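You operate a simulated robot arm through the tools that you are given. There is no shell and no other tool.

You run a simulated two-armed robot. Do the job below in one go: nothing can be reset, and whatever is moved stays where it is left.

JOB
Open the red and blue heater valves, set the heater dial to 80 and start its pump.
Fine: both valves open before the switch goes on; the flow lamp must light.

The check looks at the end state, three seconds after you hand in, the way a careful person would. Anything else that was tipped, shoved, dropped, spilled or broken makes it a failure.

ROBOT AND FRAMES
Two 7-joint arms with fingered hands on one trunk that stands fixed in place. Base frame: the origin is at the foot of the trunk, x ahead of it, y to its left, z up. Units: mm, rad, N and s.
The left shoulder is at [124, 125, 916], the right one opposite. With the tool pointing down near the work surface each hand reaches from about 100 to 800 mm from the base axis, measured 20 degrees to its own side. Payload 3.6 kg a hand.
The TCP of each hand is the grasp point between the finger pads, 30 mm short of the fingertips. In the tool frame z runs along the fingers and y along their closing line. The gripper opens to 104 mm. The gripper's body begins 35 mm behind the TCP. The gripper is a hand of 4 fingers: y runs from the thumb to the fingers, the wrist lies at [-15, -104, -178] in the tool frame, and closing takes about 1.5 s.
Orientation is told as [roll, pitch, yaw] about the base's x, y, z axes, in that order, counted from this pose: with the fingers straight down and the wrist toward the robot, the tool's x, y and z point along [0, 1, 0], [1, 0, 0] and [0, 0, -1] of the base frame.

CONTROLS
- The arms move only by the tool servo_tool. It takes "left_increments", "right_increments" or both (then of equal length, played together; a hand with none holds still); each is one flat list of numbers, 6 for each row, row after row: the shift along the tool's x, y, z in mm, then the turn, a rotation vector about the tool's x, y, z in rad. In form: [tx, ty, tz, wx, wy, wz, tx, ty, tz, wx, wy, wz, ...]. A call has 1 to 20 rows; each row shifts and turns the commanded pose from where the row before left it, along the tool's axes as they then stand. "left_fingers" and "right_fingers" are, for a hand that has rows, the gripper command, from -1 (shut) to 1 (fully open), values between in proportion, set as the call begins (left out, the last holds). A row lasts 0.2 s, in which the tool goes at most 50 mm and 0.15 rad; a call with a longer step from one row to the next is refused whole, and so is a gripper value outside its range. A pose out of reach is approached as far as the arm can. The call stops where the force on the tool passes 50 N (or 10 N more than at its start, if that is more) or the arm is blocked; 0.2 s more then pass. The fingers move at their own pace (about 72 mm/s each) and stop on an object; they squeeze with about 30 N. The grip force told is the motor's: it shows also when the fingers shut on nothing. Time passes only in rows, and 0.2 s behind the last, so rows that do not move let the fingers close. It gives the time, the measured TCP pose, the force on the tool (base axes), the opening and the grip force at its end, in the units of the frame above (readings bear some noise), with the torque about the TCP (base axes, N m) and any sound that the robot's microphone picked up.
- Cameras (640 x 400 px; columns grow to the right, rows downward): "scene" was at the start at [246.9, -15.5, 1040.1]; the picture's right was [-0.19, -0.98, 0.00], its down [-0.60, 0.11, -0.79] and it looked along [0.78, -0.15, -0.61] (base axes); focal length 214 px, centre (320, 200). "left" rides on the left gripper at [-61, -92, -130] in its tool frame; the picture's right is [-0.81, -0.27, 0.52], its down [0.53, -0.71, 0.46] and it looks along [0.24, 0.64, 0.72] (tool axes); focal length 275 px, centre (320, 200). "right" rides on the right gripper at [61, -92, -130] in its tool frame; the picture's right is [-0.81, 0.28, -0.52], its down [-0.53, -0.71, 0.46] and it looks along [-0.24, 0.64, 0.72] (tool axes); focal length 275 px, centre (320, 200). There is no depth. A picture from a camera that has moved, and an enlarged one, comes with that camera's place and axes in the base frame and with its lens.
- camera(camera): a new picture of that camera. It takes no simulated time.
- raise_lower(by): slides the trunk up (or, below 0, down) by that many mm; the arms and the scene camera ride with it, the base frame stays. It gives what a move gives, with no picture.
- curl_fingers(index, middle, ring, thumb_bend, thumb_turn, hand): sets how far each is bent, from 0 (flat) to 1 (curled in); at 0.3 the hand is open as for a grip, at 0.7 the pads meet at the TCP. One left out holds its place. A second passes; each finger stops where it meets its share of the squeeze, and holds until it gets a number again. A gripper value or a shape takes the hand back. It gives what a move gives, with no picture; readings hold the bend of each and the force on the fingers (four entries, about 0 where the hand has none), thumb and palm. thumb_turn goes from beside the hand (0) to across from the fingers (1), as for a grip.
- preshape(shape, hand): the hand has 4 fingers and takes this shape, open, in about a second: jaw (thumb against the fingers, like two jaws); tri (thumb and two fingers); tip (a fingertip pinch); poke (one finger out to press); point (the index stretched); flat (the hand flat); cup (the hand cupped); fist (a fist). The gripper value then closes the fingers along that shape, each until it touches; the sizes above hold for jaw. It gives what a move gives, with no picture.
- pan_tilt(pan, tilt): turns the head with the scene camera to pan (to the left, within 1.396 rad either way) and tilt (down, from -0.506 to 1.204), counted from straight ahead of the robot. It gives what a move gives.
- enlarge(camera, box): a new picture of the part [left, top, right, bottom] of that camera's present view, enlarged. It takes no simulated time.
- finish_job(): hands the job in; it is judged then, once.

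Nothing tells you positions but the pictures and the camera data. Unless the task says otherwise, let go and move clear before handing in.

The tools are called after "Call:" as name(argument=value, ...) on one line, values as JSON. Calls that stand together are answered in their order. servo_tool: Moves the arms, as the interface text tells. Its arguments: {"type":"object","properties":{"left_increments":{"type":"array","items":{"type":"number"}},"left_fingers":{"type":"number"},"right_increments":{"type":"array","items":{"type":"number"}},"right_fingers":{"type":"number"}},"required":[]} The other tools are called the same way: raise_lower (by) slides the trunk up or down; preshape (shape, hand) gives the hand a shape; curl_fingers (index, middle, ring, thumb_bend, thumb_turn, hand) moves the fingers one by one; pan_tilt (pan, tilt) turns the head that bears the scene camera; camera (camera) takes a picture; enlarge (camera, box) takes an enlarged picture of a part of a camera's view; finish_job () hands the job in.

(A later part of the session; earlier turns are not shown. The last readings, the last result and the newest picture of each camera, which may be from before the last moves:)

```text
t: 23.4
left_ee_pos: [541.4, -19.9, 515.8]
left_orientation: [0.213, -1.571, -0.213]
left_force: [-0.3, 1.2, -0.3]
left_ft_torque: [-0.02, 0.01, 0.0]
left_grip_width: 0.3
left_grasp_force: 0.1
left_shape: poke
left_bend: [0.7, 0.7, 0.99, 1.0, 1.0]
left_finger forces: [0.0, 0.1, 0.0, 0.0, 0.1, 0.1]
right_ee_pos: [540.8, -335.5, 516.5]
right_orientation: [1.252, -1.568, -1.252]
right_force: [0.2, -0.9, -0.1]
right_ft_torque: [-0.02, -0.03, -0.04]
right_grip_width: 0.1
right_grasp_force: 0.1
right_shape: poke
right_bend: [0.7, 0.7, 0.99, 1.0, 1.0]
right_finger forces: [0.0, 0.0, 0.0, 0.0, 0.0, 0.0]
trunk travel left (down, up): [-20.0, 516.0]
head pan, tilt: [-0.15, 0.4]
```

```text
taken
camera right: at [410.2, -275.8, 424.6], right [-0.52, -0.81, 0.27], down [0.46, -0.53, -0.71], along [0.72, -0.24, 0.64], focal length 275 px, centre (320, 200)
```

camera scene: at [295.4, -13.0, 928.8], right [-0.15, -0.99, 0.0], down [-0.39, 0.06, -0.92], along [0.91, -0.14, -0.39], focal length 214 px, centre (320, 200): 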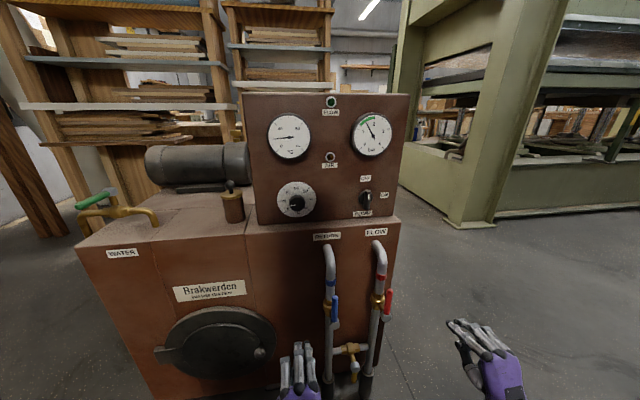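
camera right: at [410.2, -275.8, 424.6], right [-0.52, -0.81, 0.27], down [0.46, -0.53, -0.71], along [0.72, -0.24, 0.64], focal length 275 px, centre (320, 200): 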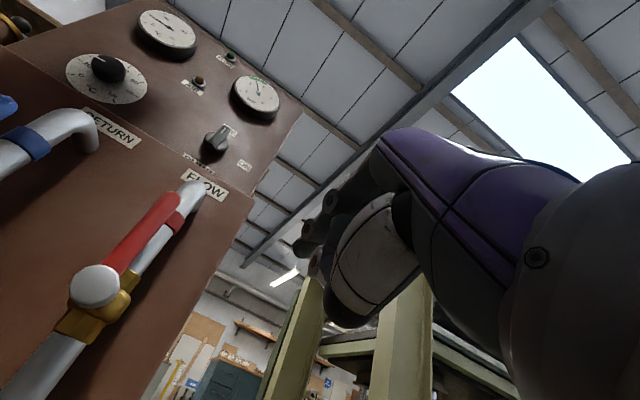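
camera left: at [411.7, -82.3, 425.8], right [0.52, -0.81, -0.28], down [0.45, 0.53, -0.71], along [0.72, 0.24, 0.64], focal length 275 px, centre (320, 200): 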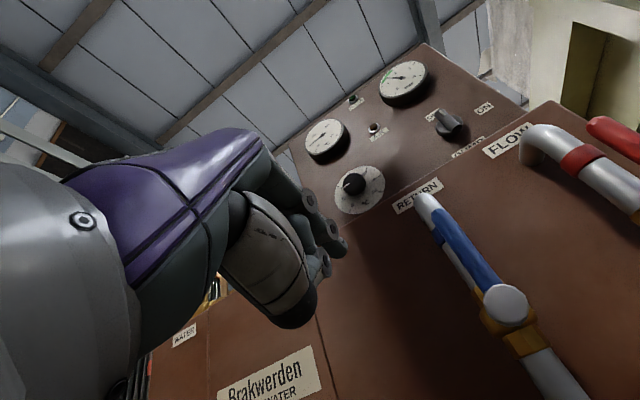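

Call:
enlarge(camera="scene", box=[264, 170, 332, 225])

Call:
enlarge(camera="scene", box=[340, 165, 408, 225])

Call:
enlarge(camera="left", box=[320, 150, 410, 230])

Call:
enlarge(camera="left", box=[410, 80, 510, 180])

Call:
enlarge(camera="right", box=[50, 30, 170, 120])

Call:
enlarge(camera="right", box=[180, 100, 270, 190])

```text
7.27 times, centred on (298, 198) of scene
camera zoom: at [295.4, -13.0, 928.8], right [-0.15, -0.99, 0.0], down [-0.39, 0.06, -0.92], along [0.91, -0.14, -0.39], focal length 1560 px, centre (480, 218)
```

zoom: 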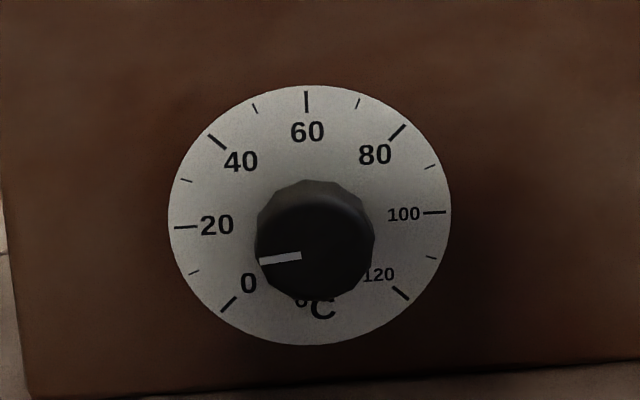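

```text
6.67 times, centred on (374, 195) of scene
camera zoom: at [295.4, -13.0, 928.8], right [-0.15, -0.99, 0.0], down [-0.39, 0.06, -0.92], along [0.91, -0.14, -0.39], focal length 1430 px, centre (-40, 233)
```

zoom: 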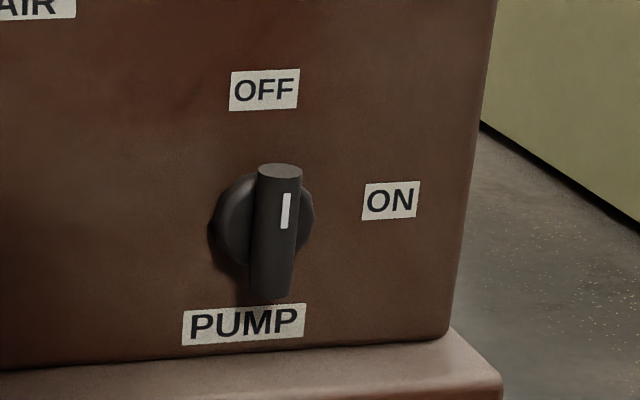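

```text
5.00 times, centred on (365, 190) of left
camera zoom: at [411.7, -82.3, 425.8], right [0.52, -0.81, -0.28], down [0.45, 0.53, -0.71], along [0.72, 0.24, 0.64], focal length 1376 px, centre (95, 250)
```

zoom: 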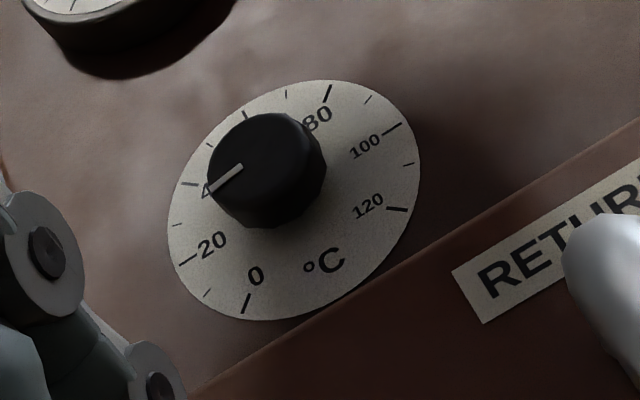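

```text
4.00 times, centred on (460, 130) of left
camera zoom: at [411.7, -82.3, 425.8], right [0.52, -0.81, -0.28], down [0.45, 0.53, -0.71], along [0.72, 0.24, 0.64], focal length 1101 px, centre (-240, 480)
```

zoom: 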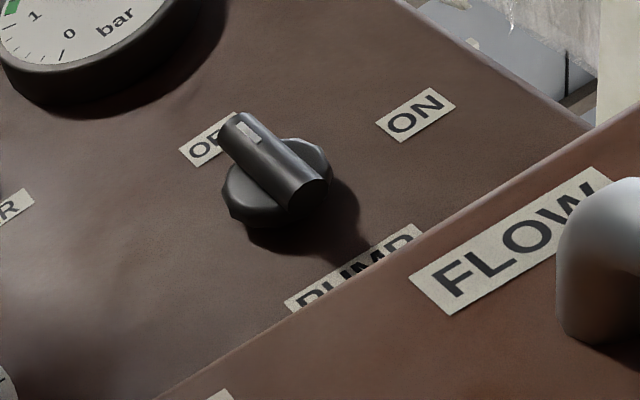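

```text
4.44 times, centred on (110, 75) of right
camera zoom: at [410.2, -275.8, 424.6], right [-0.52, -0.81, 0.27], down [0.46, -0.53, -0.71], along [0.72, -0.24, 0.64], focal length 1224 px, centre (1253, 756)
```

zoom: 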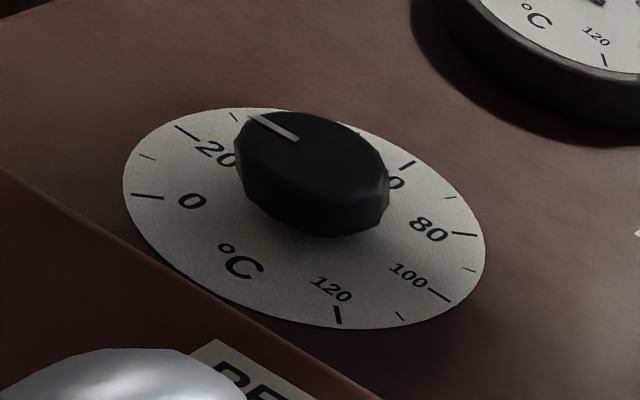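

```text
4.44 times, centred on (225, 145) of right
camera zoom: at [410.2, -275.8, 424.6], right [-0.52, -0.81, 0.27], down [0.46, -0.53, -0.71], along [0.72, -0.24, 0.64], focal length 1224 px, centre (742, 444)
```

zoom: 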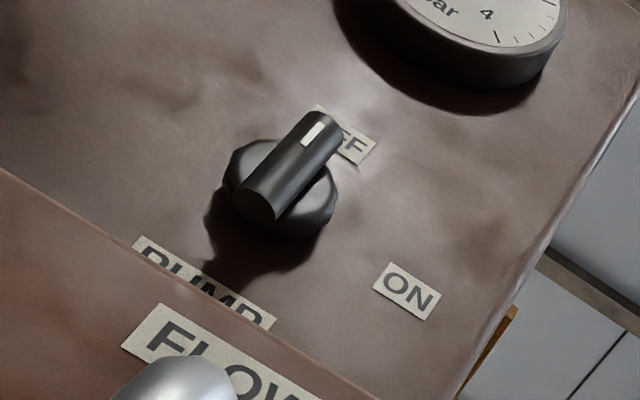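

The dial pointer reads about 18, so it needs roughly 140° clockwise to reach 80. The dial face centre is near [783,-29,725] and the switch axis near y=-200, z=724. I'll put the right hand into a three-finger shape in front of the dial and move the left hand aside.

Call:
preshape(hand="right", shape="tri")

Call:
servo_tool(left_increments=[28, 0, 0, 0, 0, 0, 28, 0, 0, 0, 0, 0, 28, 0, 0, 0, 0, 0, 28, 0, 0, 0, 0, 0, 28, 0, 0, 0, 0, 0, 28, 0, 0, 0, 0, 0, 28, 0, 0, 0, 0, 0, 28, 0, 0, 0, 0, 0], right_increments=[38.2, 26, 8, 0, 0, 0, 38.2, 26, 8, 0, 0, 0, 38.2, 26, 8, 0, 0, 0, 38.2, 26, 8, 0, 0, 0, 38.2, 26, 8, 0, 0, 0, 38.2, 26, 8, 0, 0, 0, 38.2, 26, 8, 0, 0, 0, 38.2, 26, 8, 0, 0, 0])

Call:
camera(camera="scene")

Call:
camera(camera="right")

Call:
camera(camera="left")

```text
t: 24.2
left_ee_pos: [542.5, -20.6, 516.6]
left_orientation: [-0.345, -1.571, 0.346]
left_force: [-0.3, -0.6, -1.2]
left_ft_torque: [0.03, 0.01, -0.01]
left_grip_width: 0.3
left_grasp_force: 0.0
left_shape: poke
left_bend: [0.7, 0.7, 0.99, 1.0, 1.0]
left_finger forces: [0.0, 0.0, 0.0, 0.1, 0.0, 0.0]
right_ee_pos: [540.8, -336.0, 516.9]
right_orientation: [1.258, -1.569, -1.257]
right_force: [-0.1, 0.4, 0.3]
right_ft_torque: [-0.03, 0.0, 0.0]
right_grip_width: 103.8
right_grasp_force: 0.0
right_shape: tri
right_bend: [0.3, 0.3, 0.99, 0.3, 0.98]
right_finger forces: [0.0, 0.1, 0.1, 0.0, 0.0, 0.0]
trunk travel left (down, up): [-20.0, 516.0]
head pan, tilt: [-0.15, 0.4]
```

```text
t: 26.1
left_ee_pos: [542.9, 203.5, 517.2]
left_orientation: [-1.315, -1.569, 1.319]
left_force: [0.0, -0.2, -0.3]
left_ft_torque: [0.02, 0.04, 0.0]
left_grip_width: 0.0
left_grasp_force: 0.0
left_shape: poke
left_bend: [0.7, 0.7, 0.99, 1.0, 1.0]
left_finger forces: [0.0, 0.1, 0.0, 0.1, 0.1, 0.0]
right_ee_pos: [602.5, -31.3, 726.4]
right_orientation: [1.378, -1.57, -1.378]
right_force: [-0.5, 0.0, -0.2]
right_ft_torque: [0.0, -0.01, 0.0]
right_grip_width: 104.0
right_grasp_force: 0.1
right_shape: tri
right_bend: [0.3, 0.3, 0.99, 0.3, 0.98]
right_finger forces: [0.1, 0.1, 0.0, 0.0, 0.0, 0.0]
trunk travel left (down, up): [-20.0, 516.0]
head pan, tilt: [-0.15, 0.4]
```

```text
taken
camera scene: at [295.4, -13.5, 928.9], right [-0.15, -0.99, 0.0], down [-0.38, 0.06, -0.92], along [0.91, -0.14, -0.39], focal length 214 px, centre (320, 200)
```

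scene: 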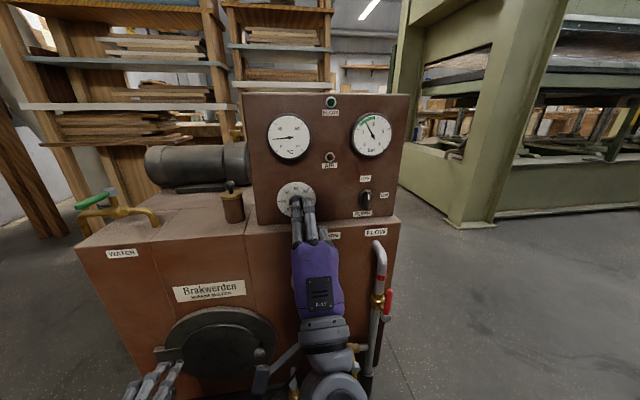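

```text
taken
camera right: at [473.3, 28.5, 634.4], right [-0.52, -0.81, 0.27], down [0.46, -0.53, -0.71], along [0.72, -0.24, 0.64], focal length 275 px, centre (320, 200)
```

right: 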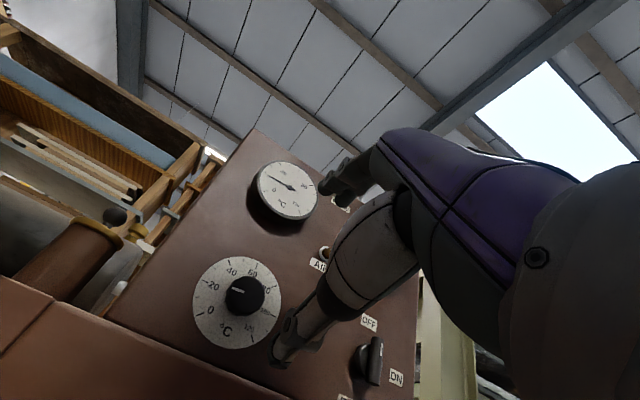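

```text
taken
camera left: at [411.2, 141.7, 426.4], right [0.52, -0.81, -0.27], down [0.45, 0.53, -0.71], along [0.72, 0.24, 0.64], focal length 275 px, centre (320, 200)
```

left: 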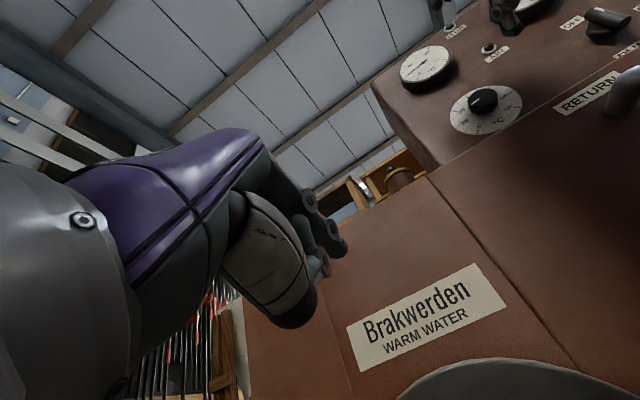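

The right hand is centred in front of the dial. I test in free air how far it can roll, starting counterclockwise.

Call:
servo_tool(right_increments=[0, 0, 15, 0, 0, -0.15, 0, 0, 15, 0, 0, -0.15, 0, 0, 10, 0, 0, -0.15, 0, 0, 0, 0, 0, -0.15, 0, 0, 0, 0, 0, -0.1])

Call:
camera(camera="scene")

Call:
camera(camera="right")

```text
t: 27.2
left_ee_pos: [541.8, 203.5, 518.1]
left_orientation: [-0.679, -1.571, 0.679]
left_force: [0.3, -0.3, -0.4]
left_ft_torque: [0.01, -0.01, 0.01]
left_grip_width: 0.0
left_grasp_force: 0.0
left_shape: poke
left_bend: [0.7, 0.7, 0.99, 1.0, 1.0]
left_finger forces: [0.1, 0.0, 0.1, 0.1, 0.0, 0.0]
right_ee_pos: [643.7, -30.4, 726.0]
right_orientation: [-1.571, -0.873, 1.571]
right_force: [-0.4, 0.7, -0.4]
right_ft_torque: [-0.02, 0.02, -0.01]
right_grip_width: 103.9
right_grasp_force: 0.0
right_shape: tri
right_bend: [0.3, 0.3, 0.99, 0.3, 0.98]
right_finger forces: [0.1, 0.0, 0.0, 0.1, 0.1, 0.0]
trunk travel left (down, up): [-20.0, 516.0]
head pan, tilt: [-0.15, 0.4]
```

```text
taken
camera scene: at [295.4, -13.0, 928.9], right [-0.15, -0.99, 0.0], down [-0.38, 0.06, -0.92], along [0.91, -0.14, -0.39], focal length 214 px, centre (320, 200)
```

scene: 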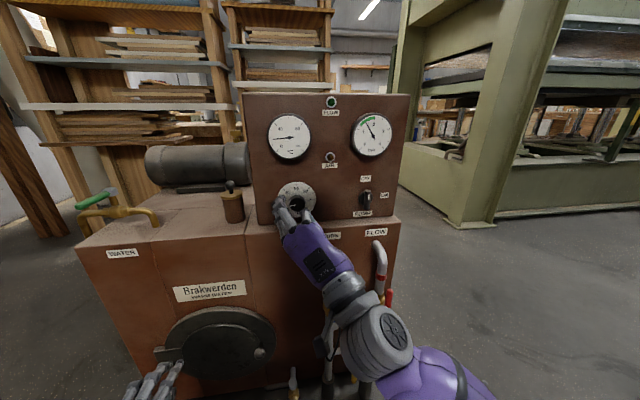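

```text
taken
camera right: at [513.6, -44.4, 616.0], right [-0.52, -0.44, 0.73], down [0.46, -0.87, -0.2], along [0.72, 0.23, 0.65], focal length 275 px, centre (320, 200)
```

right: 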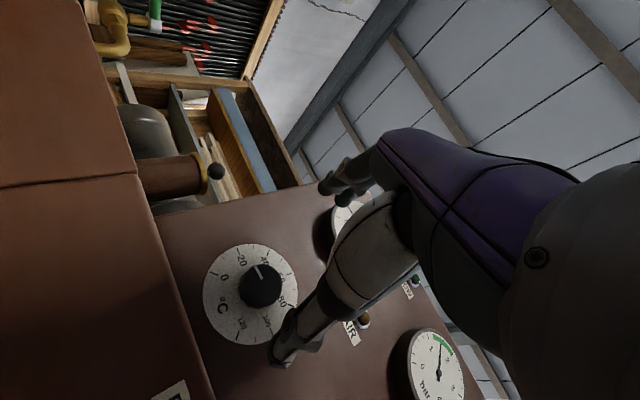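

It rolls to -0.7 easily, so I try further.

Call:
servo_tool(right_increments=[0, 0, 0, 0, 0, -0.15, 0, 0, 0, 0, 0, -0.15, 0, 0, 0, 0, 0, -0.15, 0, 0, 0, 0, 0, -0.15, 0, 0, 0, 0, 0, -0.1])

Call:
camera(camera="scene")

```text
t: 28.4
left_ee_pos: [541.9, 204.1, 519.1]
left_orientation: [-0.127, -1.571, 0.127]
left_force: [0.0, 0.4, 0.5]
left_ft_torque: [0.0, 0.03, -0.03]
left_grip_width: 0.2
left_grasp_force: 0.0
left_shape: poke
left_bend: [0.7, 0.7, 0.99, 1.0, 1.0]
left_finger forces: [0.1, 0.1, 0.1, 0.0, 0.0, 0.1]
right_ee_pos: [646.0, -31.3, 724.7]
right_orientation: [-1.567, -0.17, 1.57]
right_force: [0.2, 0.5, -0.2]
right_ft_torque: [-0.03, -0.04, -0.02]
right_grip_width: 104.1
right_grasp_force: 0.0
right_shape: tri
right_bend: [0.3, 0.3, 0.99, 0.3, 0.98]
right_finger forces: [0.0, 0.0, 0.0, 0.1, 0.0, 0.0]
trunk travel left (down, up): [-20.0, 516.0]
head pan, tilt: [-0.15, 0.4]
```

```text
taken
camera scene: at [295.4, -13.0, 928.9], right [-0.15, -0.99, 0.0], down [-0.38, 0.06, -0.92], along [0.91, -0.14, -0.39], focal length 214 px, centre (320, 200)
```

scene: 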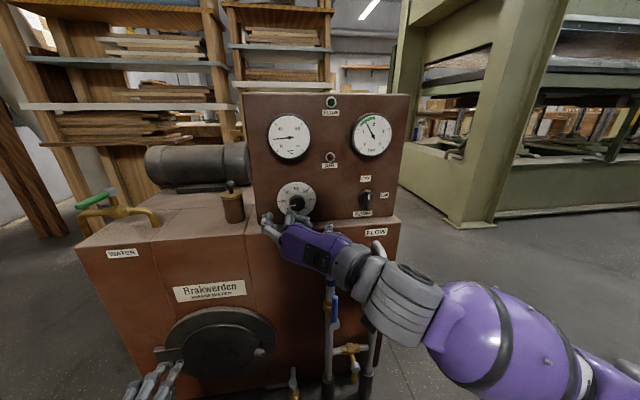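

The right hand can start from -1.4 rad, which leaves a long clockwise stroke. I narrow the opening and move close to the knob.

Call:
servo_tool(right_increments=[0, 0, 15, 0, 0, 0, 0, 0, 15, 0, 0, 0, 0, 0, 15, 0, 0, 0, 0, 0, 15, 0, 0, 0, 0, 0, 10, 0, 0, 0], right_fingers=0.3)

Call:
enlarge(camera="scene", box=[240, 160, 360, 260])

Call:
camera(camera="right")

Call:
enlarge(camera="left", box=[420, 40, 580, 140])

```text
t: 29.6
left_ee_pos: [541.7, 204.1, 517.0]
left_orientation: [-0.087, -1.569, 0.09]
left_force: [0.2, 0.4, 0.1]
left_ft_torque: [-0.01, 0.0, -0.04]
left_grip_width: 0.0
left_grasp_force: 0.0
left_shape: poke
left_bend: [0.7, 0.7, 0.99, 1.0, 1.0]
left_finger forces: [0.0, 0.1, 0.0, 0.0, 0.1, 0.0]
right_ee_pos: [713.5, -30.2, 725.0]
right_orientation: [-1.571, -0.174, 1.571]
right_force: [-0.2, -0.3, 0.8]
right_ft_torque: [0.03, -0.04, -0.01]
right_grip_width: 68.0
right_grasp_force: 0.0
right_shape: tri
right_bend: [0.73, 0.39, 0.99, 0.62, 1.0]
right_finger forces: [0.1, 0.0, 0.0, 0.0, 0.0, 0.0]
trunk travel left (down, up): [-20.0, 516.0]
head pan, tilt: [-0.15, 0.4]
```

```text
4.00 times, centred on (300, 210) of scene
camera zoom: at [295.4, -13.0, 928.9], right [-0.15, -0.99, 0.0], down [-0.38, 0.06, -0.92], along [0.91, -0.14, -0.39], focal length 858 px, centre (400, 160)
```

zoom: 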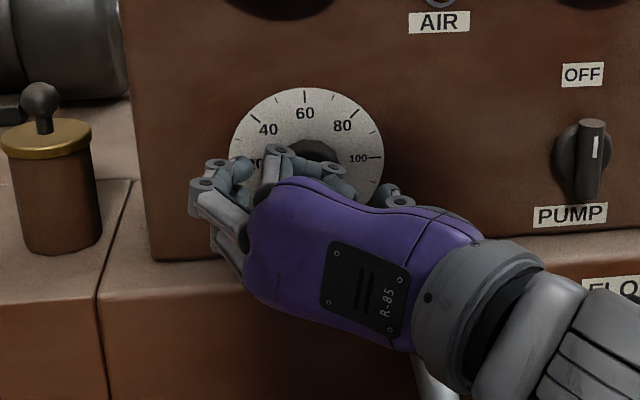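

```text
taken
camera right: at [584.0, -111.8, 648.9], right [-0.52, 0.13, 0.85], down [0.46, -0.79, 0.4], along [0.72, 0.59, 0.35], focal length 275 px, centre (320, 200)
```

right: 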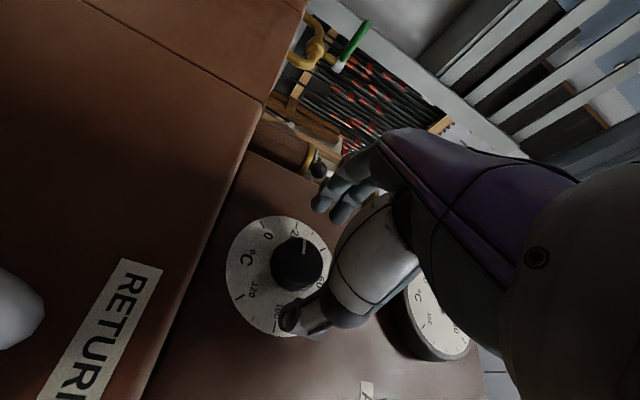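

```text
4.00 times, centred on (500, 90) of left
camera zoom: at [411.2, 141.8, 426.2], right [0.52, -0.81, -0.28], down [0.45, 0.53, -0.71], along [0.72, 0.24, 0.64], focal length 1101 px, centre (-400, 640)
```

zoom: 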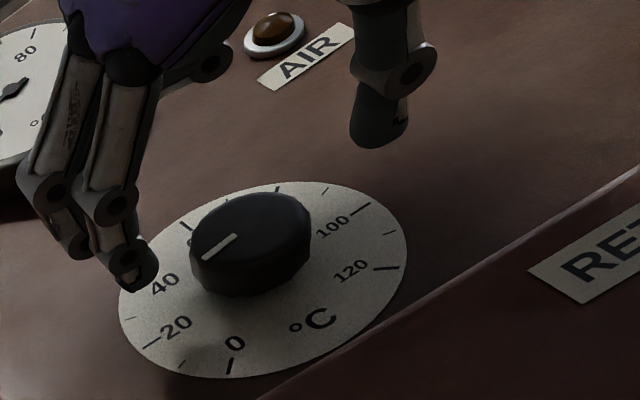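

The knob sits between the fingers and thumb and looks well centred. I advance so the fingertips surround it.

Call:
servo_tool(right_increments=[0, 0, 8, 0, 0, 0, 0, 0, 8, 0, 0, 0, 0, 0, 6, 0, 0, 0, 0, 0, 4, 0, 0, 0])

Call:
enlarge(camera="left", box=[420, 40, 580, 140])

Call:
enlarge(camera="scene", box=[260, 170, 340, 230])

Call:
enlarge(camera="right", box=[200, 140, 420, 360])

```text
t: 30.6
left_ee_pos: [541.5, 202.7, 517.3]
left_orientation: [-0.102, -1.57, 0.103]
left_force: [-1.1, -0.4, 0.0]
left_ft_torque: [0.01, 0.0, 0.0]
left_grip_width: 0.0
left_grasp_force: 0.1
left_shape: poke
left_bend: [0.7, 0.7, 0.99, 1.0, 1.0]
left_finger forces: [0.0, 0.0, 0.0, 0.0, 0.0, 0.1]
right_ee_pos: [740.9, -30.8, 724.8]
right_orientation: [-1.568, -0.172, 1.57]
right_force: [1.0, 0.5, 0.2]
right_ft_torque: [0.01, -0.02, 0.07]
right_grip_width: 68.0
right_grasp_force: 0.1
right_shape: tri
right_bend: [0.73, 0.39, 0.99, 0.62, 1.0]
right_finger forces: [0.1, 0.0, 0.1, 0.0, 0.1, 0.1]
trunk travel left (down, up): [-20.0, 516.0]
head pan, tilt: [-0.15, 0.4]
```

```text
4.00 times, centred on (500, 90) of left
camera zoom: at [411.2, 141.8, 426.2], right [0.52, -0.81, -0.28], down [0.45, 0.53, -0.71], along [0.72, 0.24, 0.64], focal length 1101 px, centre (-400, 640)
```

zoom: 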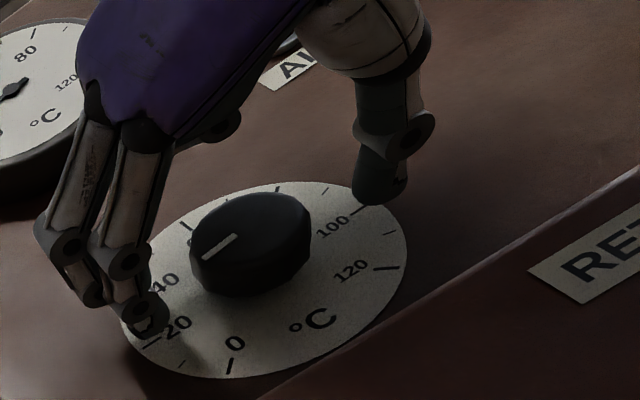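

```text
6.67 times, centred on (300, 200) of scene
camera zoom: at [295.4, -13.0, 928.9], right [-0.15, -0.99, 0.0], down [-0.38, 0.06, -0.92], along [0.91, -0.14, -0.39], focal length 1430 px, centre (453, 200)
```

zoom: 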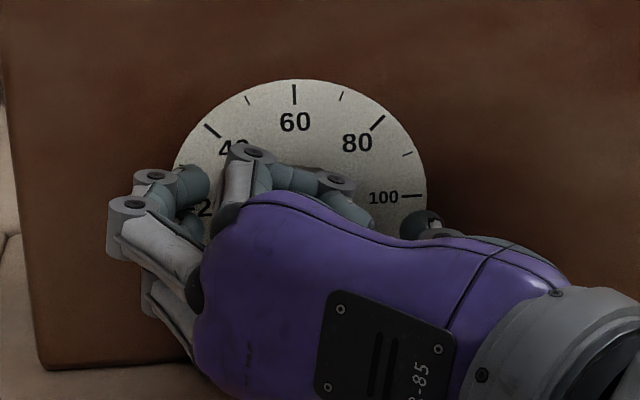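

```text
1.82 times, centred on (310, 250) of right
camera zoom: at [610.0, -111.8, 648.9], right [-0.52, 0.13, 0.85], down [0.46, -0.79, 0.4], along [0.72, 0.59, 0.35], focal length 500 px, centre (338, 109)
```

zoom: 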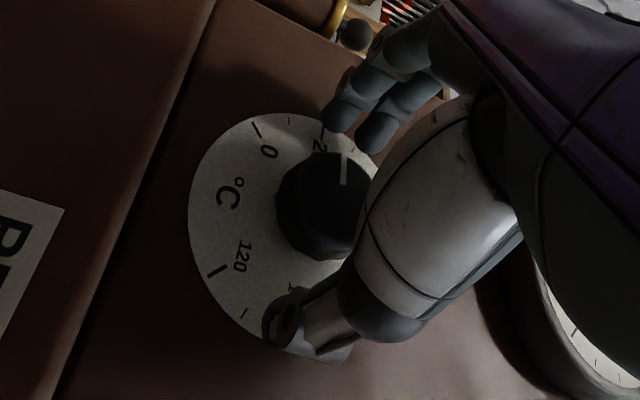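

The tips straddle the knob. I go 4 mm deeper and close on it.

Call:
servo_tool(right_increments=[0, 0, 4, 0, 0, 0])

Call:
servo_tool(right_increments=[0, 0, 0, 0, 0, 0, 0, 0, 0, 0, 0, 0, 0, 0, 0, 0, 0, 0, 0, 0, 0, 0, 0, 0, 0, 0, 0, 0, 0, 0, 0, 0, 0, 0, 0, 0, 0, 0, 0, 0, 0, 0, 0, 0, 0, 0, 0, 0], right_fingers=-1)

Call:
enlarge(camera="left", box=[420, 40, 580, 140])

Call:
enlarge(camera="right", box=[200, 140, 420, 360])

```text
t: 31.1
left_ee_pos: [540.6, 203.0, 517.6]
left_orientation: [-0.167, -1.57, 0.166]
left_force: [-0.7, 0.5, -0.9]
left_ft_torque: [-0.03, -0.02, 0.04]
left_grip_width: 0.0
left_grasp_force: 0.1
left_shape: poke
left_bend: [0.7, 0.7, 0.99, 1.0, 1.0]
left_finger forces: [0.0, 0.0, 0.1, 0.0, 0.0, 0.1]
right_ee_pos: [743.2, -31.6, 725.4]
right_orientation: [-1.571, -0.172, 1.571]
right_force: [0.8, -0.4, -0.5]
right_ft_torque: [0.0, 0.0, 0.02]
right_grip_width: 68.0
right_grasp_force: 0.0
right_shape: tri
right_bend: [0.73, 0.39, 0.99, 0.62, 1.0]
right_finger forces: [0.1, 0.0, 0.1, 0.0, 0.1, 0.1]
trunk travel left (down, up): [-20.0, 516.0]
head pan, tilt: [-0.15, 0.4]
```

```text
t: 32.9
left_ee_pos: [540.8, 204.6, 517.1]
left_orientation: [-0.065, -1.57, 0.063]
left_force: [-0.4, -0.8, -0.9]
left_ft_torque: [0.01, -0.01, -0.01]
left_grip_width: 0.0
left_grasp_force: 0.2
left_shape: poke
left_bend: [0.7, 0.7, 0.99, 1.0, 1.0]
left_finger forces: [0.0, 0.1, 0.1, 0.0, 0.1, 0.0]
right_ee_pos: [744.9, -31.1, 725.2]
right_orientation: [-1.57, -0.172, 1.57]
right_force: [2.7, -0.1, 1.2]
right_ft_torque: [0.03, -0.05, 0.01]
right_grip_width: 30.2
right_grasp_force: 30.0
right_shape: tri
right_bend: [0.74, 0.54, 1.0, 0.74, 1.0]
right_finger forces: [13.4, 12.9, 0.1, 0.0, 26.5, 0.1]
trunk travel left (down, up): [-20.0, 516.0]
head pan, tilt: [-0.15, 0.4]
```

```text
4.00 times, centred on (500, 90) of left
camera zoom: at [411.3, 141.8, 426.1], right [0.52, -0.81, -0.28], down [0.45, 0.53, -0.71], along [0.72, 0.24, 0.64], focal length 1101 px, centre (-400, 640)
```

zoom: 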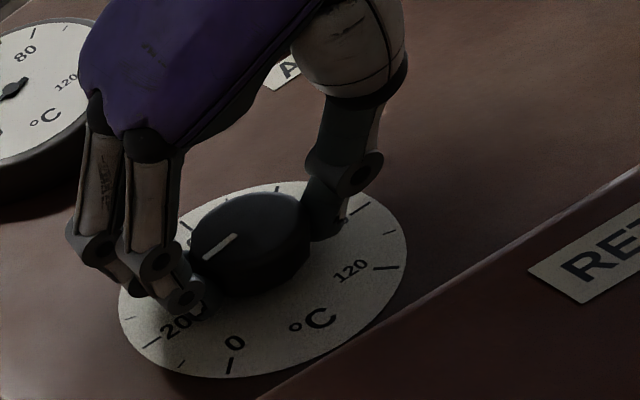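

```text
1.82 times, centred on (310, 250) of right
camera zoom: at [614.1, -112.0, 649.1], right [-0.52, 0.13, 0.85], down [0.46, -0.79, 0.4], along [0.72, 0.59, 0.35], focal length 500 px, centre (338, 109)
```

zoom: 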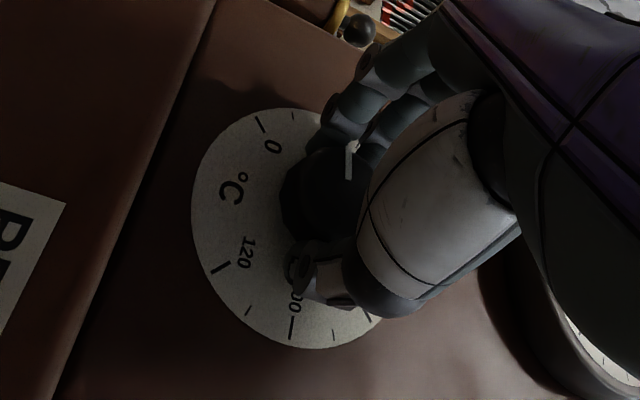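

The knob is firmly held (13 and 13 N on the fingers, 26 N on the thumb). I turn it clockwise a little and check that the pointer follows.

Call:
servo_tool(right_increments=[0, 0, 0, 0, 0, 0.1, 0, 0, 0, 0, 0, 0.1, 0, 0, 0, 0, 0, 0.1, 0, 0, 0, 0, 0, 0.1])

Call:
enlarge(camera="left", box=[420, 40, 580, 140])

Call:
enlarge(camera="right", box=[200, 140, 420, 360])

```text
t: 33.9
left_ee_pos: [542.0, 203.1, 517.0]
left_orientation: [0.046, -1.57, -0.044]
left_force: [-0.1, -0.2, 0.7]
left_ft_torque: [0.02, -0.01, 0.01]
left_grip_width: 0.0
left_grasp_force: 0.0
left_shape: poke
left_bend: [0.7, 0.7, 0.99, 1.0, 1.0]
left_finger forces: [0.0, 0.0, 0.0, 0.0, 0.0, 0.0]
right_ee_pos: [744.5, -30.9, 724.2]
right_orientation: [-1.569, -0.574, 1.57]
right_force: [0.9, -1.9, -2.2]
right_ft_torque: [-0.02, 0.02, 0.02]
right_grip_width: 30.2
right_grasp_force: 29.6
right_shape: tri
right_bend: [0.74, 0.54, 1.0, 0.74, 1.0]
right_finger forces: [13.9, 12.2, 0.1, 0.0, 28.1, 0.0]
trunk travel left (down, up): [-20.0, 516.0]
head pan, tilt: [-0.15, 0.4]
```

```text
4.00 times, centred on (500, 90) of left
camera zoom: at [411.3, 141.7, 426.0], right [0.52, -0.81, -0.28], down [0.45, 0.53, -0.71], along [0.72, 0.24, 0.64], focal length 1101 px, centre (-400, 640)
```

zoom: 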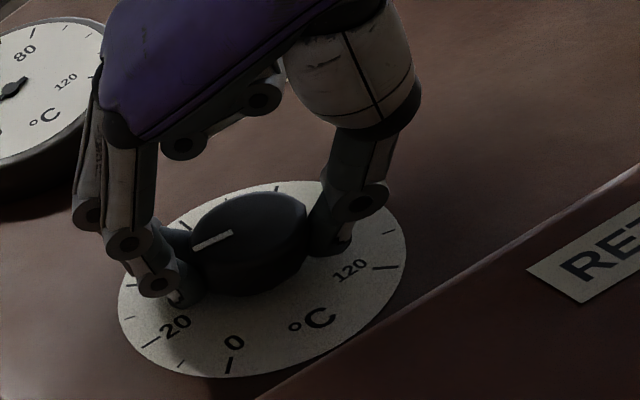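

```text
1.82 times, centred on (310, 250) of right
camera zoom: at [614.1, -75.6, 623.5], right [-0.52, -0.21, 0.83], down [0.46, -0.89, 0.06], along [0.73, 0.41, 0.55], focal length 500 px, centre (338, 109)
```

zoom: 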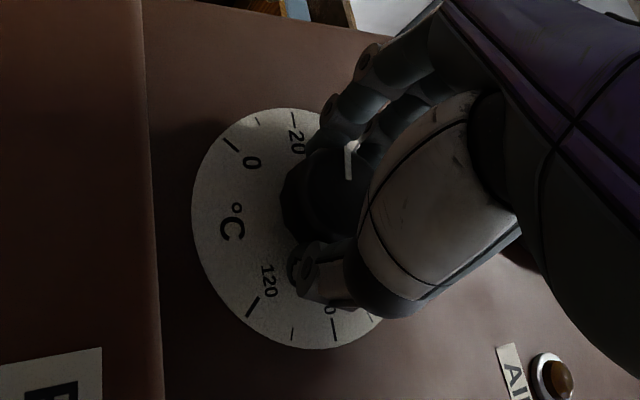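

The pointer follows the hand exactly, with no slip. I keep turning.

Call:
servo_tool(right_increments=[0, 0, 0, 0, 0, 0.1, 0, 0, 0, 0, 0, 0.1, 0, 0, 0, 0, 0, 0.1, 0, 0, 0, 0, 0, 0.1, 0, 0, 0, 0, 0, 0.1, 0, 0, 0, 0, 0, 0.1, 0, 0, 0, 0, 0, 0.1, 0, 0, 0, 0, 0, 0.1])

Call:
enlarge(camera="right", box=[200, 140, 420, 360])

Call:
camera(camera="scene")

```text
t: 35.6
left_ee_pos: [540.7, 204.7, 517.1]
left_orientation: [-0.271, -1.57, 0.272]
left_force: [0.4, -0.1, 0.2]
left_ft_torque: [0.01, 0.0, 0.01]
left_grip_width: 0.2
left_grasp_force: 0.0
left_shape: poke
left_bend: [0.7, 0.7, 0.99, 1.0, 1.0]
left_finger forces: [0.0, 0.0, 0.1, 0.0, 0.1, 0.1]
right_ee_pos: [743.8, -29.8, 724.7]
right_orientation: [-1.56, -1.374, 1.562]
right_force: [0.1, 5.1, -5.4]
right_ft_torque: [-0.06, 0.09, 0.08]
right_grip_width: 29.9
right_grasp_force: 29.9
right_shape: tri
right_bend: [0.74, 0.55, 1.0, 0.74, 1.0]
right_finger forces: [13.9, 11.5, 0.1, 0.0, 30.1, 0.0]
trunk travel left (down, up): [-20.0, 516.0]
head pan, tilt: [-0.15, 0.4]
```

```text
1.82 times, centred on (310, 250) of right
camera zoom: at [614.1, 10.2, 622.8], right [-0.52, -0.74, 0.43], down [0.45, -0.66, -0.6], along [0.73, -0.11, 0.68], focal length 500 px, centre (338, 109)
```

zoom: 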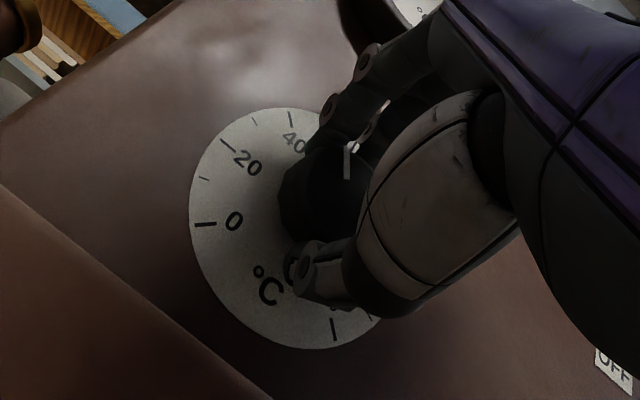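

```text
taken
camera scene: at [295.8, -12.9, 928.7], right [-0.15, -0.99, 0.0], down [-0.39, 0.06, -0.92], along [0.91, -0.14, -0.39], focal length 214 px, centre (320, 200)
```

scene: 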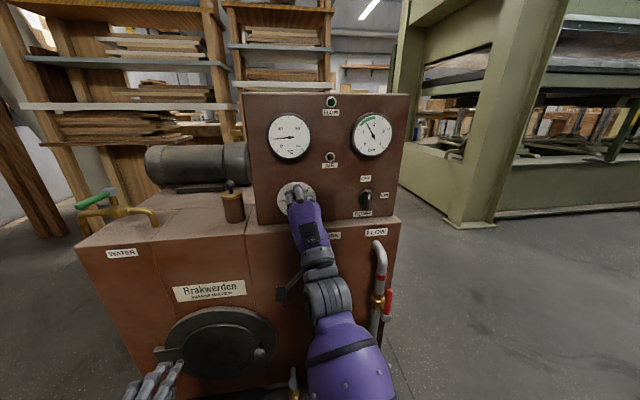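

Still no slip, and forces are small. I continue clockwise.

Call:
servo_tool(right_increments=[0, 0, 0, 0, 0, 0.1, 0, 0, 0, 0, 0, 0.1, 0, 0, 0, 0, 0, 0.1, 0, 0, 0, 0, 0, 0.1, 0, 0, 0, 0, 0, 0.1, 0, 0, 0, 0, 0, 0.1])

Call:
enlarge(camera="right", box=[200, 140, 420, 360])

Call:
camera(camera="scene")

```text
t: 37.0
left_ee_pos: [540.8, 203.5, 516.6]
left_orientation: [-0.522, -1.569, 0.523]
left_force: [-0.2, 0.1, 0.5]
left_ft_torque: [-0.01, 0.01, 0.04]
left_grip_width: 0.1
left_grasp_force: 0.0
left_shape: poke
left_bend: [0.7, 0.7, 0.99, 1.0, 1.0]
left_finger forces: [0.0, 0.0, 0.0, 0.1, 0.1, 0.0]
right_ee_pos: [745.7, -29.9, 724.5]
right_orientation: [1.565, -1.17, -1.565]
right_force: [-1.4, 6.8, -7.1]
right_ft_torque: [-0.03, 0.19, 0.17]
right_grip_width: 29.5
right_grasp_force: 29.8
right_shape: tri
right_bend: [0.74, 0.55, 1.0, 0.74, 1.0]
right_finger forces: [13.3, 11.7, 0.1, 0.0, 32.4, 0.0]
trunk travel left (down, up): [-20.0, 516.0]
head pan, tilt: [-0.15, 0.4]
```

```text
1.82 times, centred on (310, 250) of right
camera zoom: at [614.3, 60.8, 664.3], right [-0.52, -0.85, -0.06], down [0.45, -0.21, -0.87], along [0.73, -0.48, 0.5], focal length 500 px, centre (338, 109)
```

zoom: 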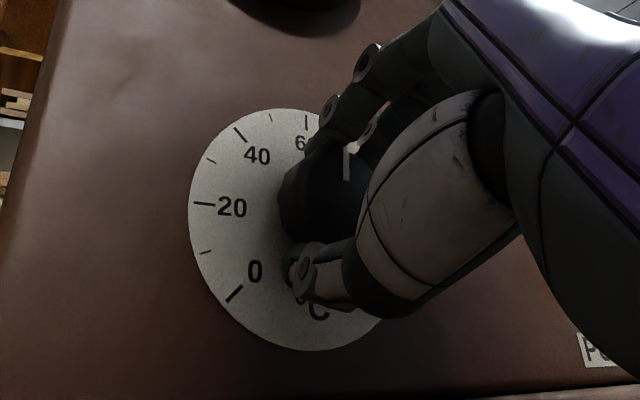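

```text
taken
camera scene: at [295.9, -12.6, 928.7], right [-0.15, -0.99, 0.0], down [-0.39, 0.06, -0.92], along [0.91, -0.14, -0.39], focal length 214 px, centre (320, 200)
```

scene: 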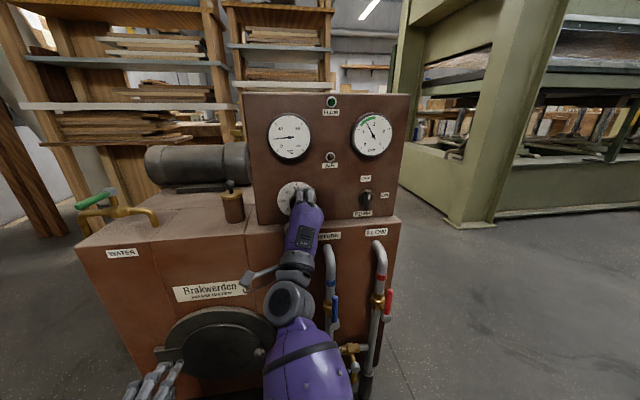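

The pointer is just past 60. About 0.64 rad remains, so I go 0.6 and check.

Call:
servo_tool(right_increments=[0, 0, 0, 0, 0, 0.1, 0, 0, 0, 0, 0, 0.1, 0, 0, 0, 0, 0, 0.1, 0, 0, 0, 0, 0, 0.1, 0, 0, 0, 0, 0, 0.1, 0, 0, 0, 0, 0, 0.1])

Call:
enlarge(camera="right", box=[200, 140, 420, 360])

Call:
enlarge(camera="scene", box=[264, 170, 332, 225])

Call:
enlarge(camera="left", box=[420, 40, 580, 140])

```text
t: 38.5
left_ee_pos: [541.4, 203.0, 515.8]
left_orientation: [-0.749, -1.569, 0.748]
left_force: [0.3, 0.1, -0.7]
left_ft_torque: [-0.01, -0.01, -0.03]
left_grip_width: 0.1
left_grasp_force: 0.1
left_shape: poke
left_bend: [0.7, 0.7, 0.99, 1.0, 1.0]
left_finger forces: [0.0, 0.0, 0.0, 0.0, 0.0, 0.0]
right_ee_pos: [745.2, -29.8, 724.2]
right_orientation: [1.573, -0.568, -1.569]
right_force: [1.6, 9.2, -3.7]
right_ft_torque: [0.01, 0.09, 0.22]
right_grip_width: 29.6
right_grasp_force: 30.1
right_shape: tri
right_bend: [0.74, 0.55, 1.0, 0.74, 1.0]
right_finger forces: [12.7, 11.9, 0.0, 0.1, 32.7, 0.0]
trunk travel left (down, up): [-20.0, 516.0]
head pan, tilt: [-0.15, 0.4]
```

```text
1.82 times, centred on (310, 250) of right
camera zoom: at [614.2, 78.9, 727.2], right [-0.52, -0.67, -0.54], down [0.45, 0.32, -0.83], along [0.73, -0.67, 0.14], focal length 500 px, centre (338, 109)
```

zoom: 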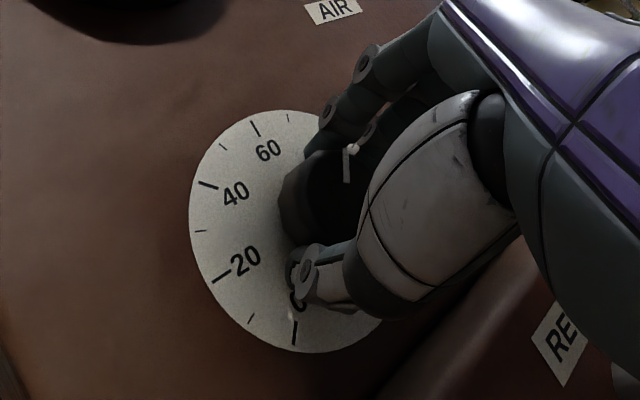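

```text
7.27 times, centred on (298, 198) of scene
camera zoom: at [295.8, -12.5, 928.7], right [-0.15, -0.99, 0.0], down [-0.39, 0.06, -0.92], along [0.91, -0.14, -0.39], focal length 1560 px, centre (480, 218)
```

zoom: 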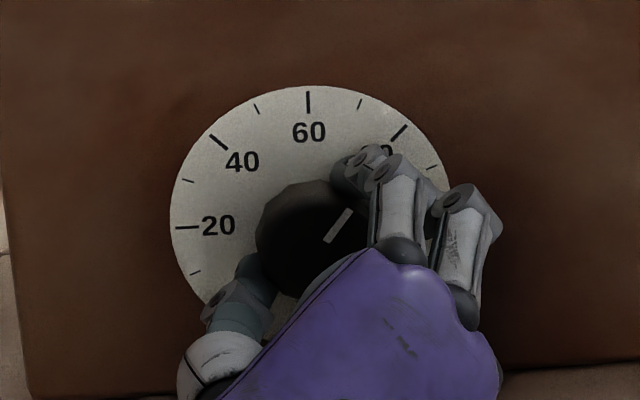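

```text
4.00 times, centred on (500, 90) of left
camera zoom: at [411.4, 142.0, 425.9], right [0.52, -0.81, -0.27], down [0.45, 0.53, -0.71], along [0.72, 0.24, 0.64], focal length 1101 px, centre (-400, 640)
```

zoom: 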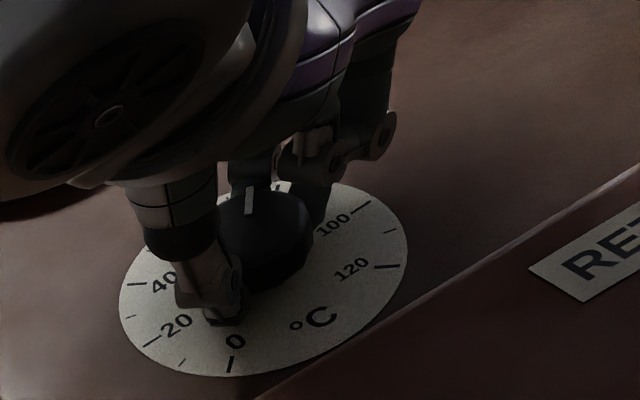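

The pointer is a few degrees short of 80. I zoom in to measure it.

Call:
enlarge(camera="scene", box=[284, 180, 324, 208])

```text
14.29 times, centred on (304, 194) of scene
camera zoom: at [295.8, -12.5, 928.7], right [-0.15, -0.99, 0.0], down [-0.39, 0.06, -0.92], along [0.91, -0.14, -0.39], focal length 3064 px, centre (549, 286)
```

zoom: 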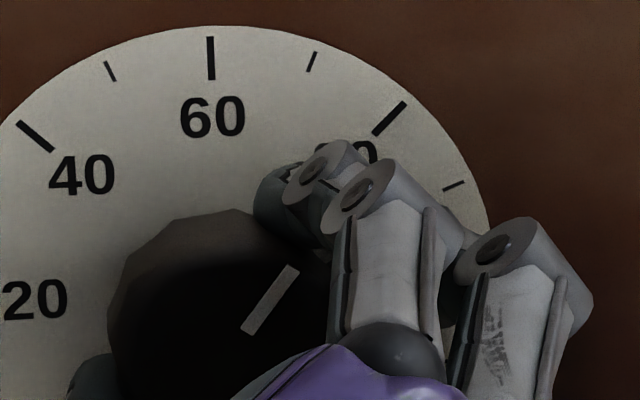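

The pointer is about 8° short by direction comparison. I add 0.13 rad and re-measure.

Call:
servo_tool(right_increments=[0, 0, 0, 0, 0, 0.07, 0, 0, 0, 0, 0, 0.06, 0, 0, 0, 0, 0, 0])

Call:
enlarge(camera="scene", box=[284, 180, 324, 208])

Call:
enlarge(camera="left", box=[440, 70, 540, 140])

```text
t: 39.2
left_ee_pos: [540.9, 203.3, 517.3]
left_orientation: [-0.778, -1.569, 0.779]
left_force: [0.1, -0.4, 0.2]
left_ft_torque: [0.01, 0.0, 0.01]
left_grip_width: 0.0
left_grasp_force: 0.0
left_shape: poke
left_bend: [0.7, 0.7, 0.99, 1.0, 1.0]
left_finger forces: [0.0, 0.0, 0.0, 0.0, 0.0, 0.0]
right_ee_pos: [745.6, -29.5, 724.8]
right_orientation: [1.571, -0.438, -1.571]
right_force: [1.5, 8.8, -4.7]
right_ft_torque: [-0.03, 0.09, 0.24]
right_grip_width: 29.5
right_grasp_force: 30.3
right_shape: tri
right_bend: [0.74, 0.55, 1.0, 0.74, 1.0]
right_finger forces: [12.5, 12.3, 0.1, 0.1, 32.6, 0.0]
trunk travel left (down, up): [-20.0, 516.0]
head pan, tilt: [-0.15, 0.4]
```

```text
14.29 times, centred on (304, 194) of scene
camera zoom: at [295.8, -12.5, 928.8], right [-0.15, -0.99, 0.0], down [-0.39, 0.06, -0.92], along [0.91, -0.14, -0.39], focal length 3064 px, centre (549, 286)
```

zoom: 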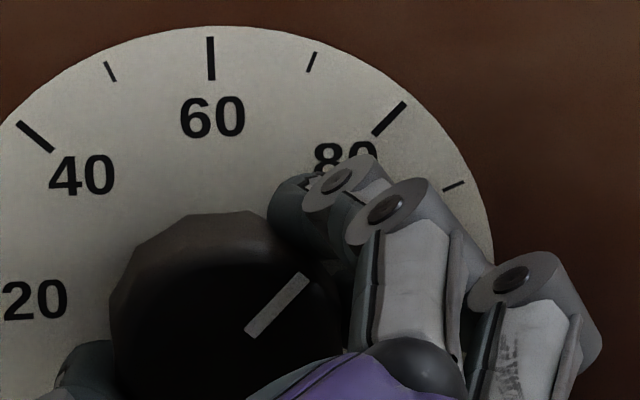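

```text
5.71 times, centred on (490, 105) of left
camera zoom: at [411.4, 142.0, 425.9], right [0.52, -0.81, -0.27], down [0.45, 0.53, -0.71], along [0.72, 0.24, 0.64], focal length 1573 px, centre (-651, 743)
```

zoom: 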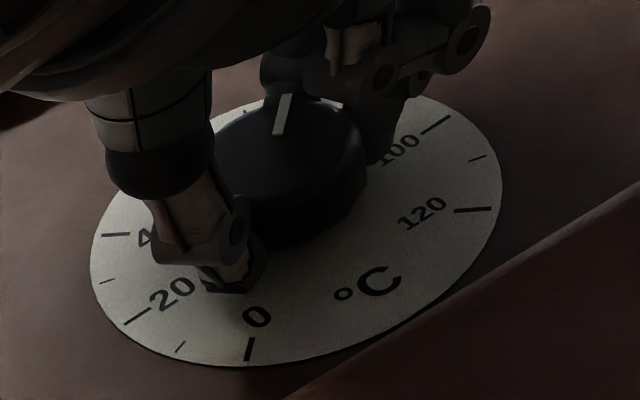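

The pointer now lines up with 80 within a degree or two. I release carefully and back off to check without the hand in the way.

Call:
servo_tool(right_increments=[0, 0, 0, 0, 0, 0, 0, 0, 0, 0, 0, 0, 0, 0, 0, 0, 0, 0, 0, 0, 0, 0, 0, 0, 0, 0, 0, 0, 0, 0, 0, 0, -15, 0, 0, 0, 0, 0, -20, 0, 0, 0, 0, 0, -30, 0, 0, 0], right_fingers=0.3)

Call:
servo_tool(right_increments=[0, 0, -20, 0, 0, -0.15, 0, 0, -20, 0, 0, -0.15, 0, 0, 0, 0, 0, -0.15, 0, 0, 0, 0, 0, -0.15, 0, 0, 0, 0, 0, -0.15, 0, 0, 0, 0, 0, -0.15, 0, 0, 0, 0, 0, -0.15, 0, 0, 0, 0, 0, -0.1])

Call:
enlarge(camera="scene", box=[264, 170, 332, 225])

Call:
camera(camera="scene")

Call:
enlarge(camera="left", box=[440, 70, 540, 140])

```text
t: 41.0
left_ee_pos: [541.7, 203.9, 516.7]
left_orientation: [-0.144, -1.57, 0.143]
left_force: [0.1, 0.9, -0.9]
left_ft_torque: [-0.03, 0.01, 0.0]
left_grip_width: 0.0
left_grasp_force: 0.1
left_shape: poke
left_bend: [0.7, 0.7, 0.99, 1.0, 1.0]
left_finger forces: [0.0, 0.1, 0.1, 0.1, 0.0, 0.0]
right_ee_pos: [680.8, -31.1, 725.8]
right_orientation: [1.57, -0.438, -1.571]
right_force: [0.2, -0.6, -0.5]
right_ft_torque: [0.0, 0.01, 0.01]
right_grip_width: 67.3
right_grasp_force: 0.0
right_shape: tri
right_bend: [0.73, 0.39, 0.99, 0.62, 1.0]
right_finger forces: [0.0, 0.0, 0.0, 0.1, 0.0, 0.0]
trunk travel left (down, up): [-20.0, 516.0]
head pan, tilt: [-0.15, 0.4]
```

```text
t: 43.0
left_ee_pos: [541.6, 204.6, 516.5]
left_orientation: [-0.727, -1.57, 0.727]
left_force: [0.2, -0.6, 0.6]
left_ft_torque: [0.0, -0.04, 0.01]
left_grip_width: 0.0
left_grasp_force: 0.0
left_shape: poke
left_bend: [0.7, 0.7, 0.99, 1.0, 1.0]
left_finger forces: [0.1, 0.0, 0.1, 0.0, 0.0, 0.0]
right_ee_pos: [642.8, -18.1, 765.3]
right_orientation: [2.217, -1.484, -2.198]
right_force: [0.8, 0.8, -0.5]
right_ft_torque: [0.0, 0.03, 0.01]
right_grip_width: 67.1
right_grasp_force: 0.1
right_shape: tri
right_bend: [0.73, 0.39, 0.99, 0.62, 1.0]
right_finger forces: [0.0, 0.0, 0.1, 0.0, 0.0, 0.0]
trunk travel left (down, up): [-20.0, 516.0]
head pan, tilt: [-0.15, 0.4]
stopped in row 8 (right hand): the arm was blocked; the commanded pose is now the measured one
```

```text
7.27 times, centred on (298, 198) of scene
camera zoom: at [296.0, -12.9, 927.4], right [-0.15, -0.99, 0.0], down [-0.39, 0.06, -0.92], along [0.91, -0.14, -0.39], focal length 1560 px, centre (480, 218)
```

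zoom: 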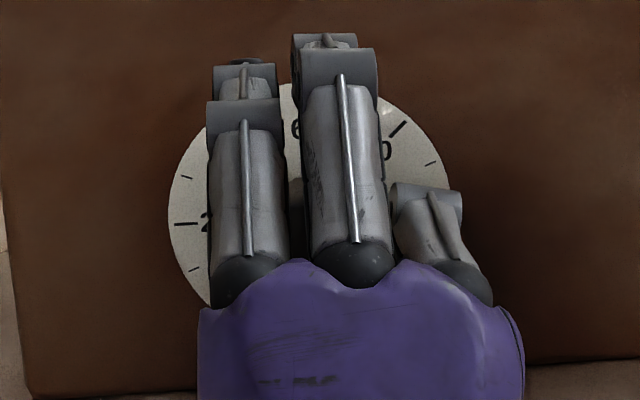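

```text
taken
camera scene: at [296.0, -12.9, 927.4], right [-0.15, -0.99, 0.0], down [-0.39, 0.06, -0.92], along [0.91, -0.14, -0.39], focal length 214 px, centre (320, 200)
```

scene: 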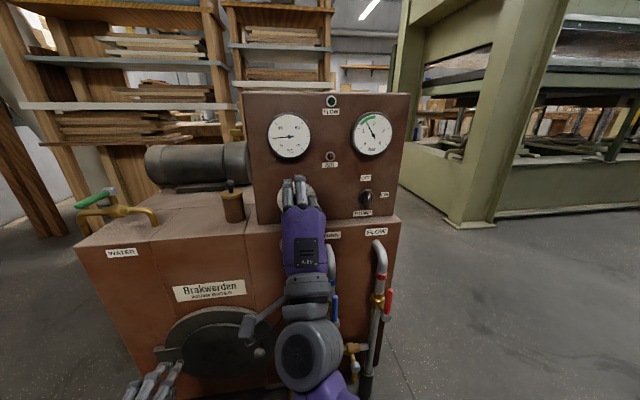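

```text
5.71 times, centred on (490, 105) of left
camera zoom: at [411.7, 141.8, 424.6], right [0.52, -0.81, -0.27], down [0.45, 0.53, -0.71], along [0.72, 0.25, 0.64], focal length 1573 px, centre (-651, 743)
```

zoom: 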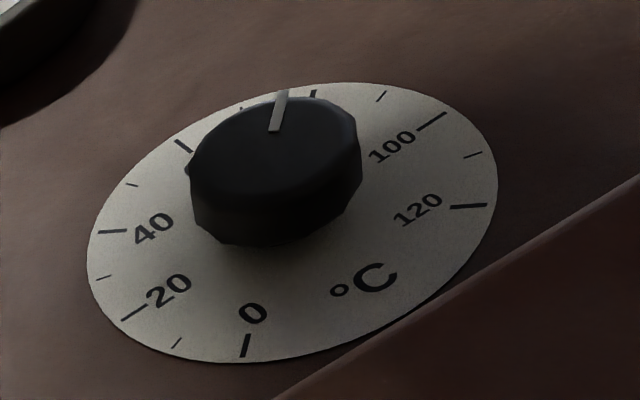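

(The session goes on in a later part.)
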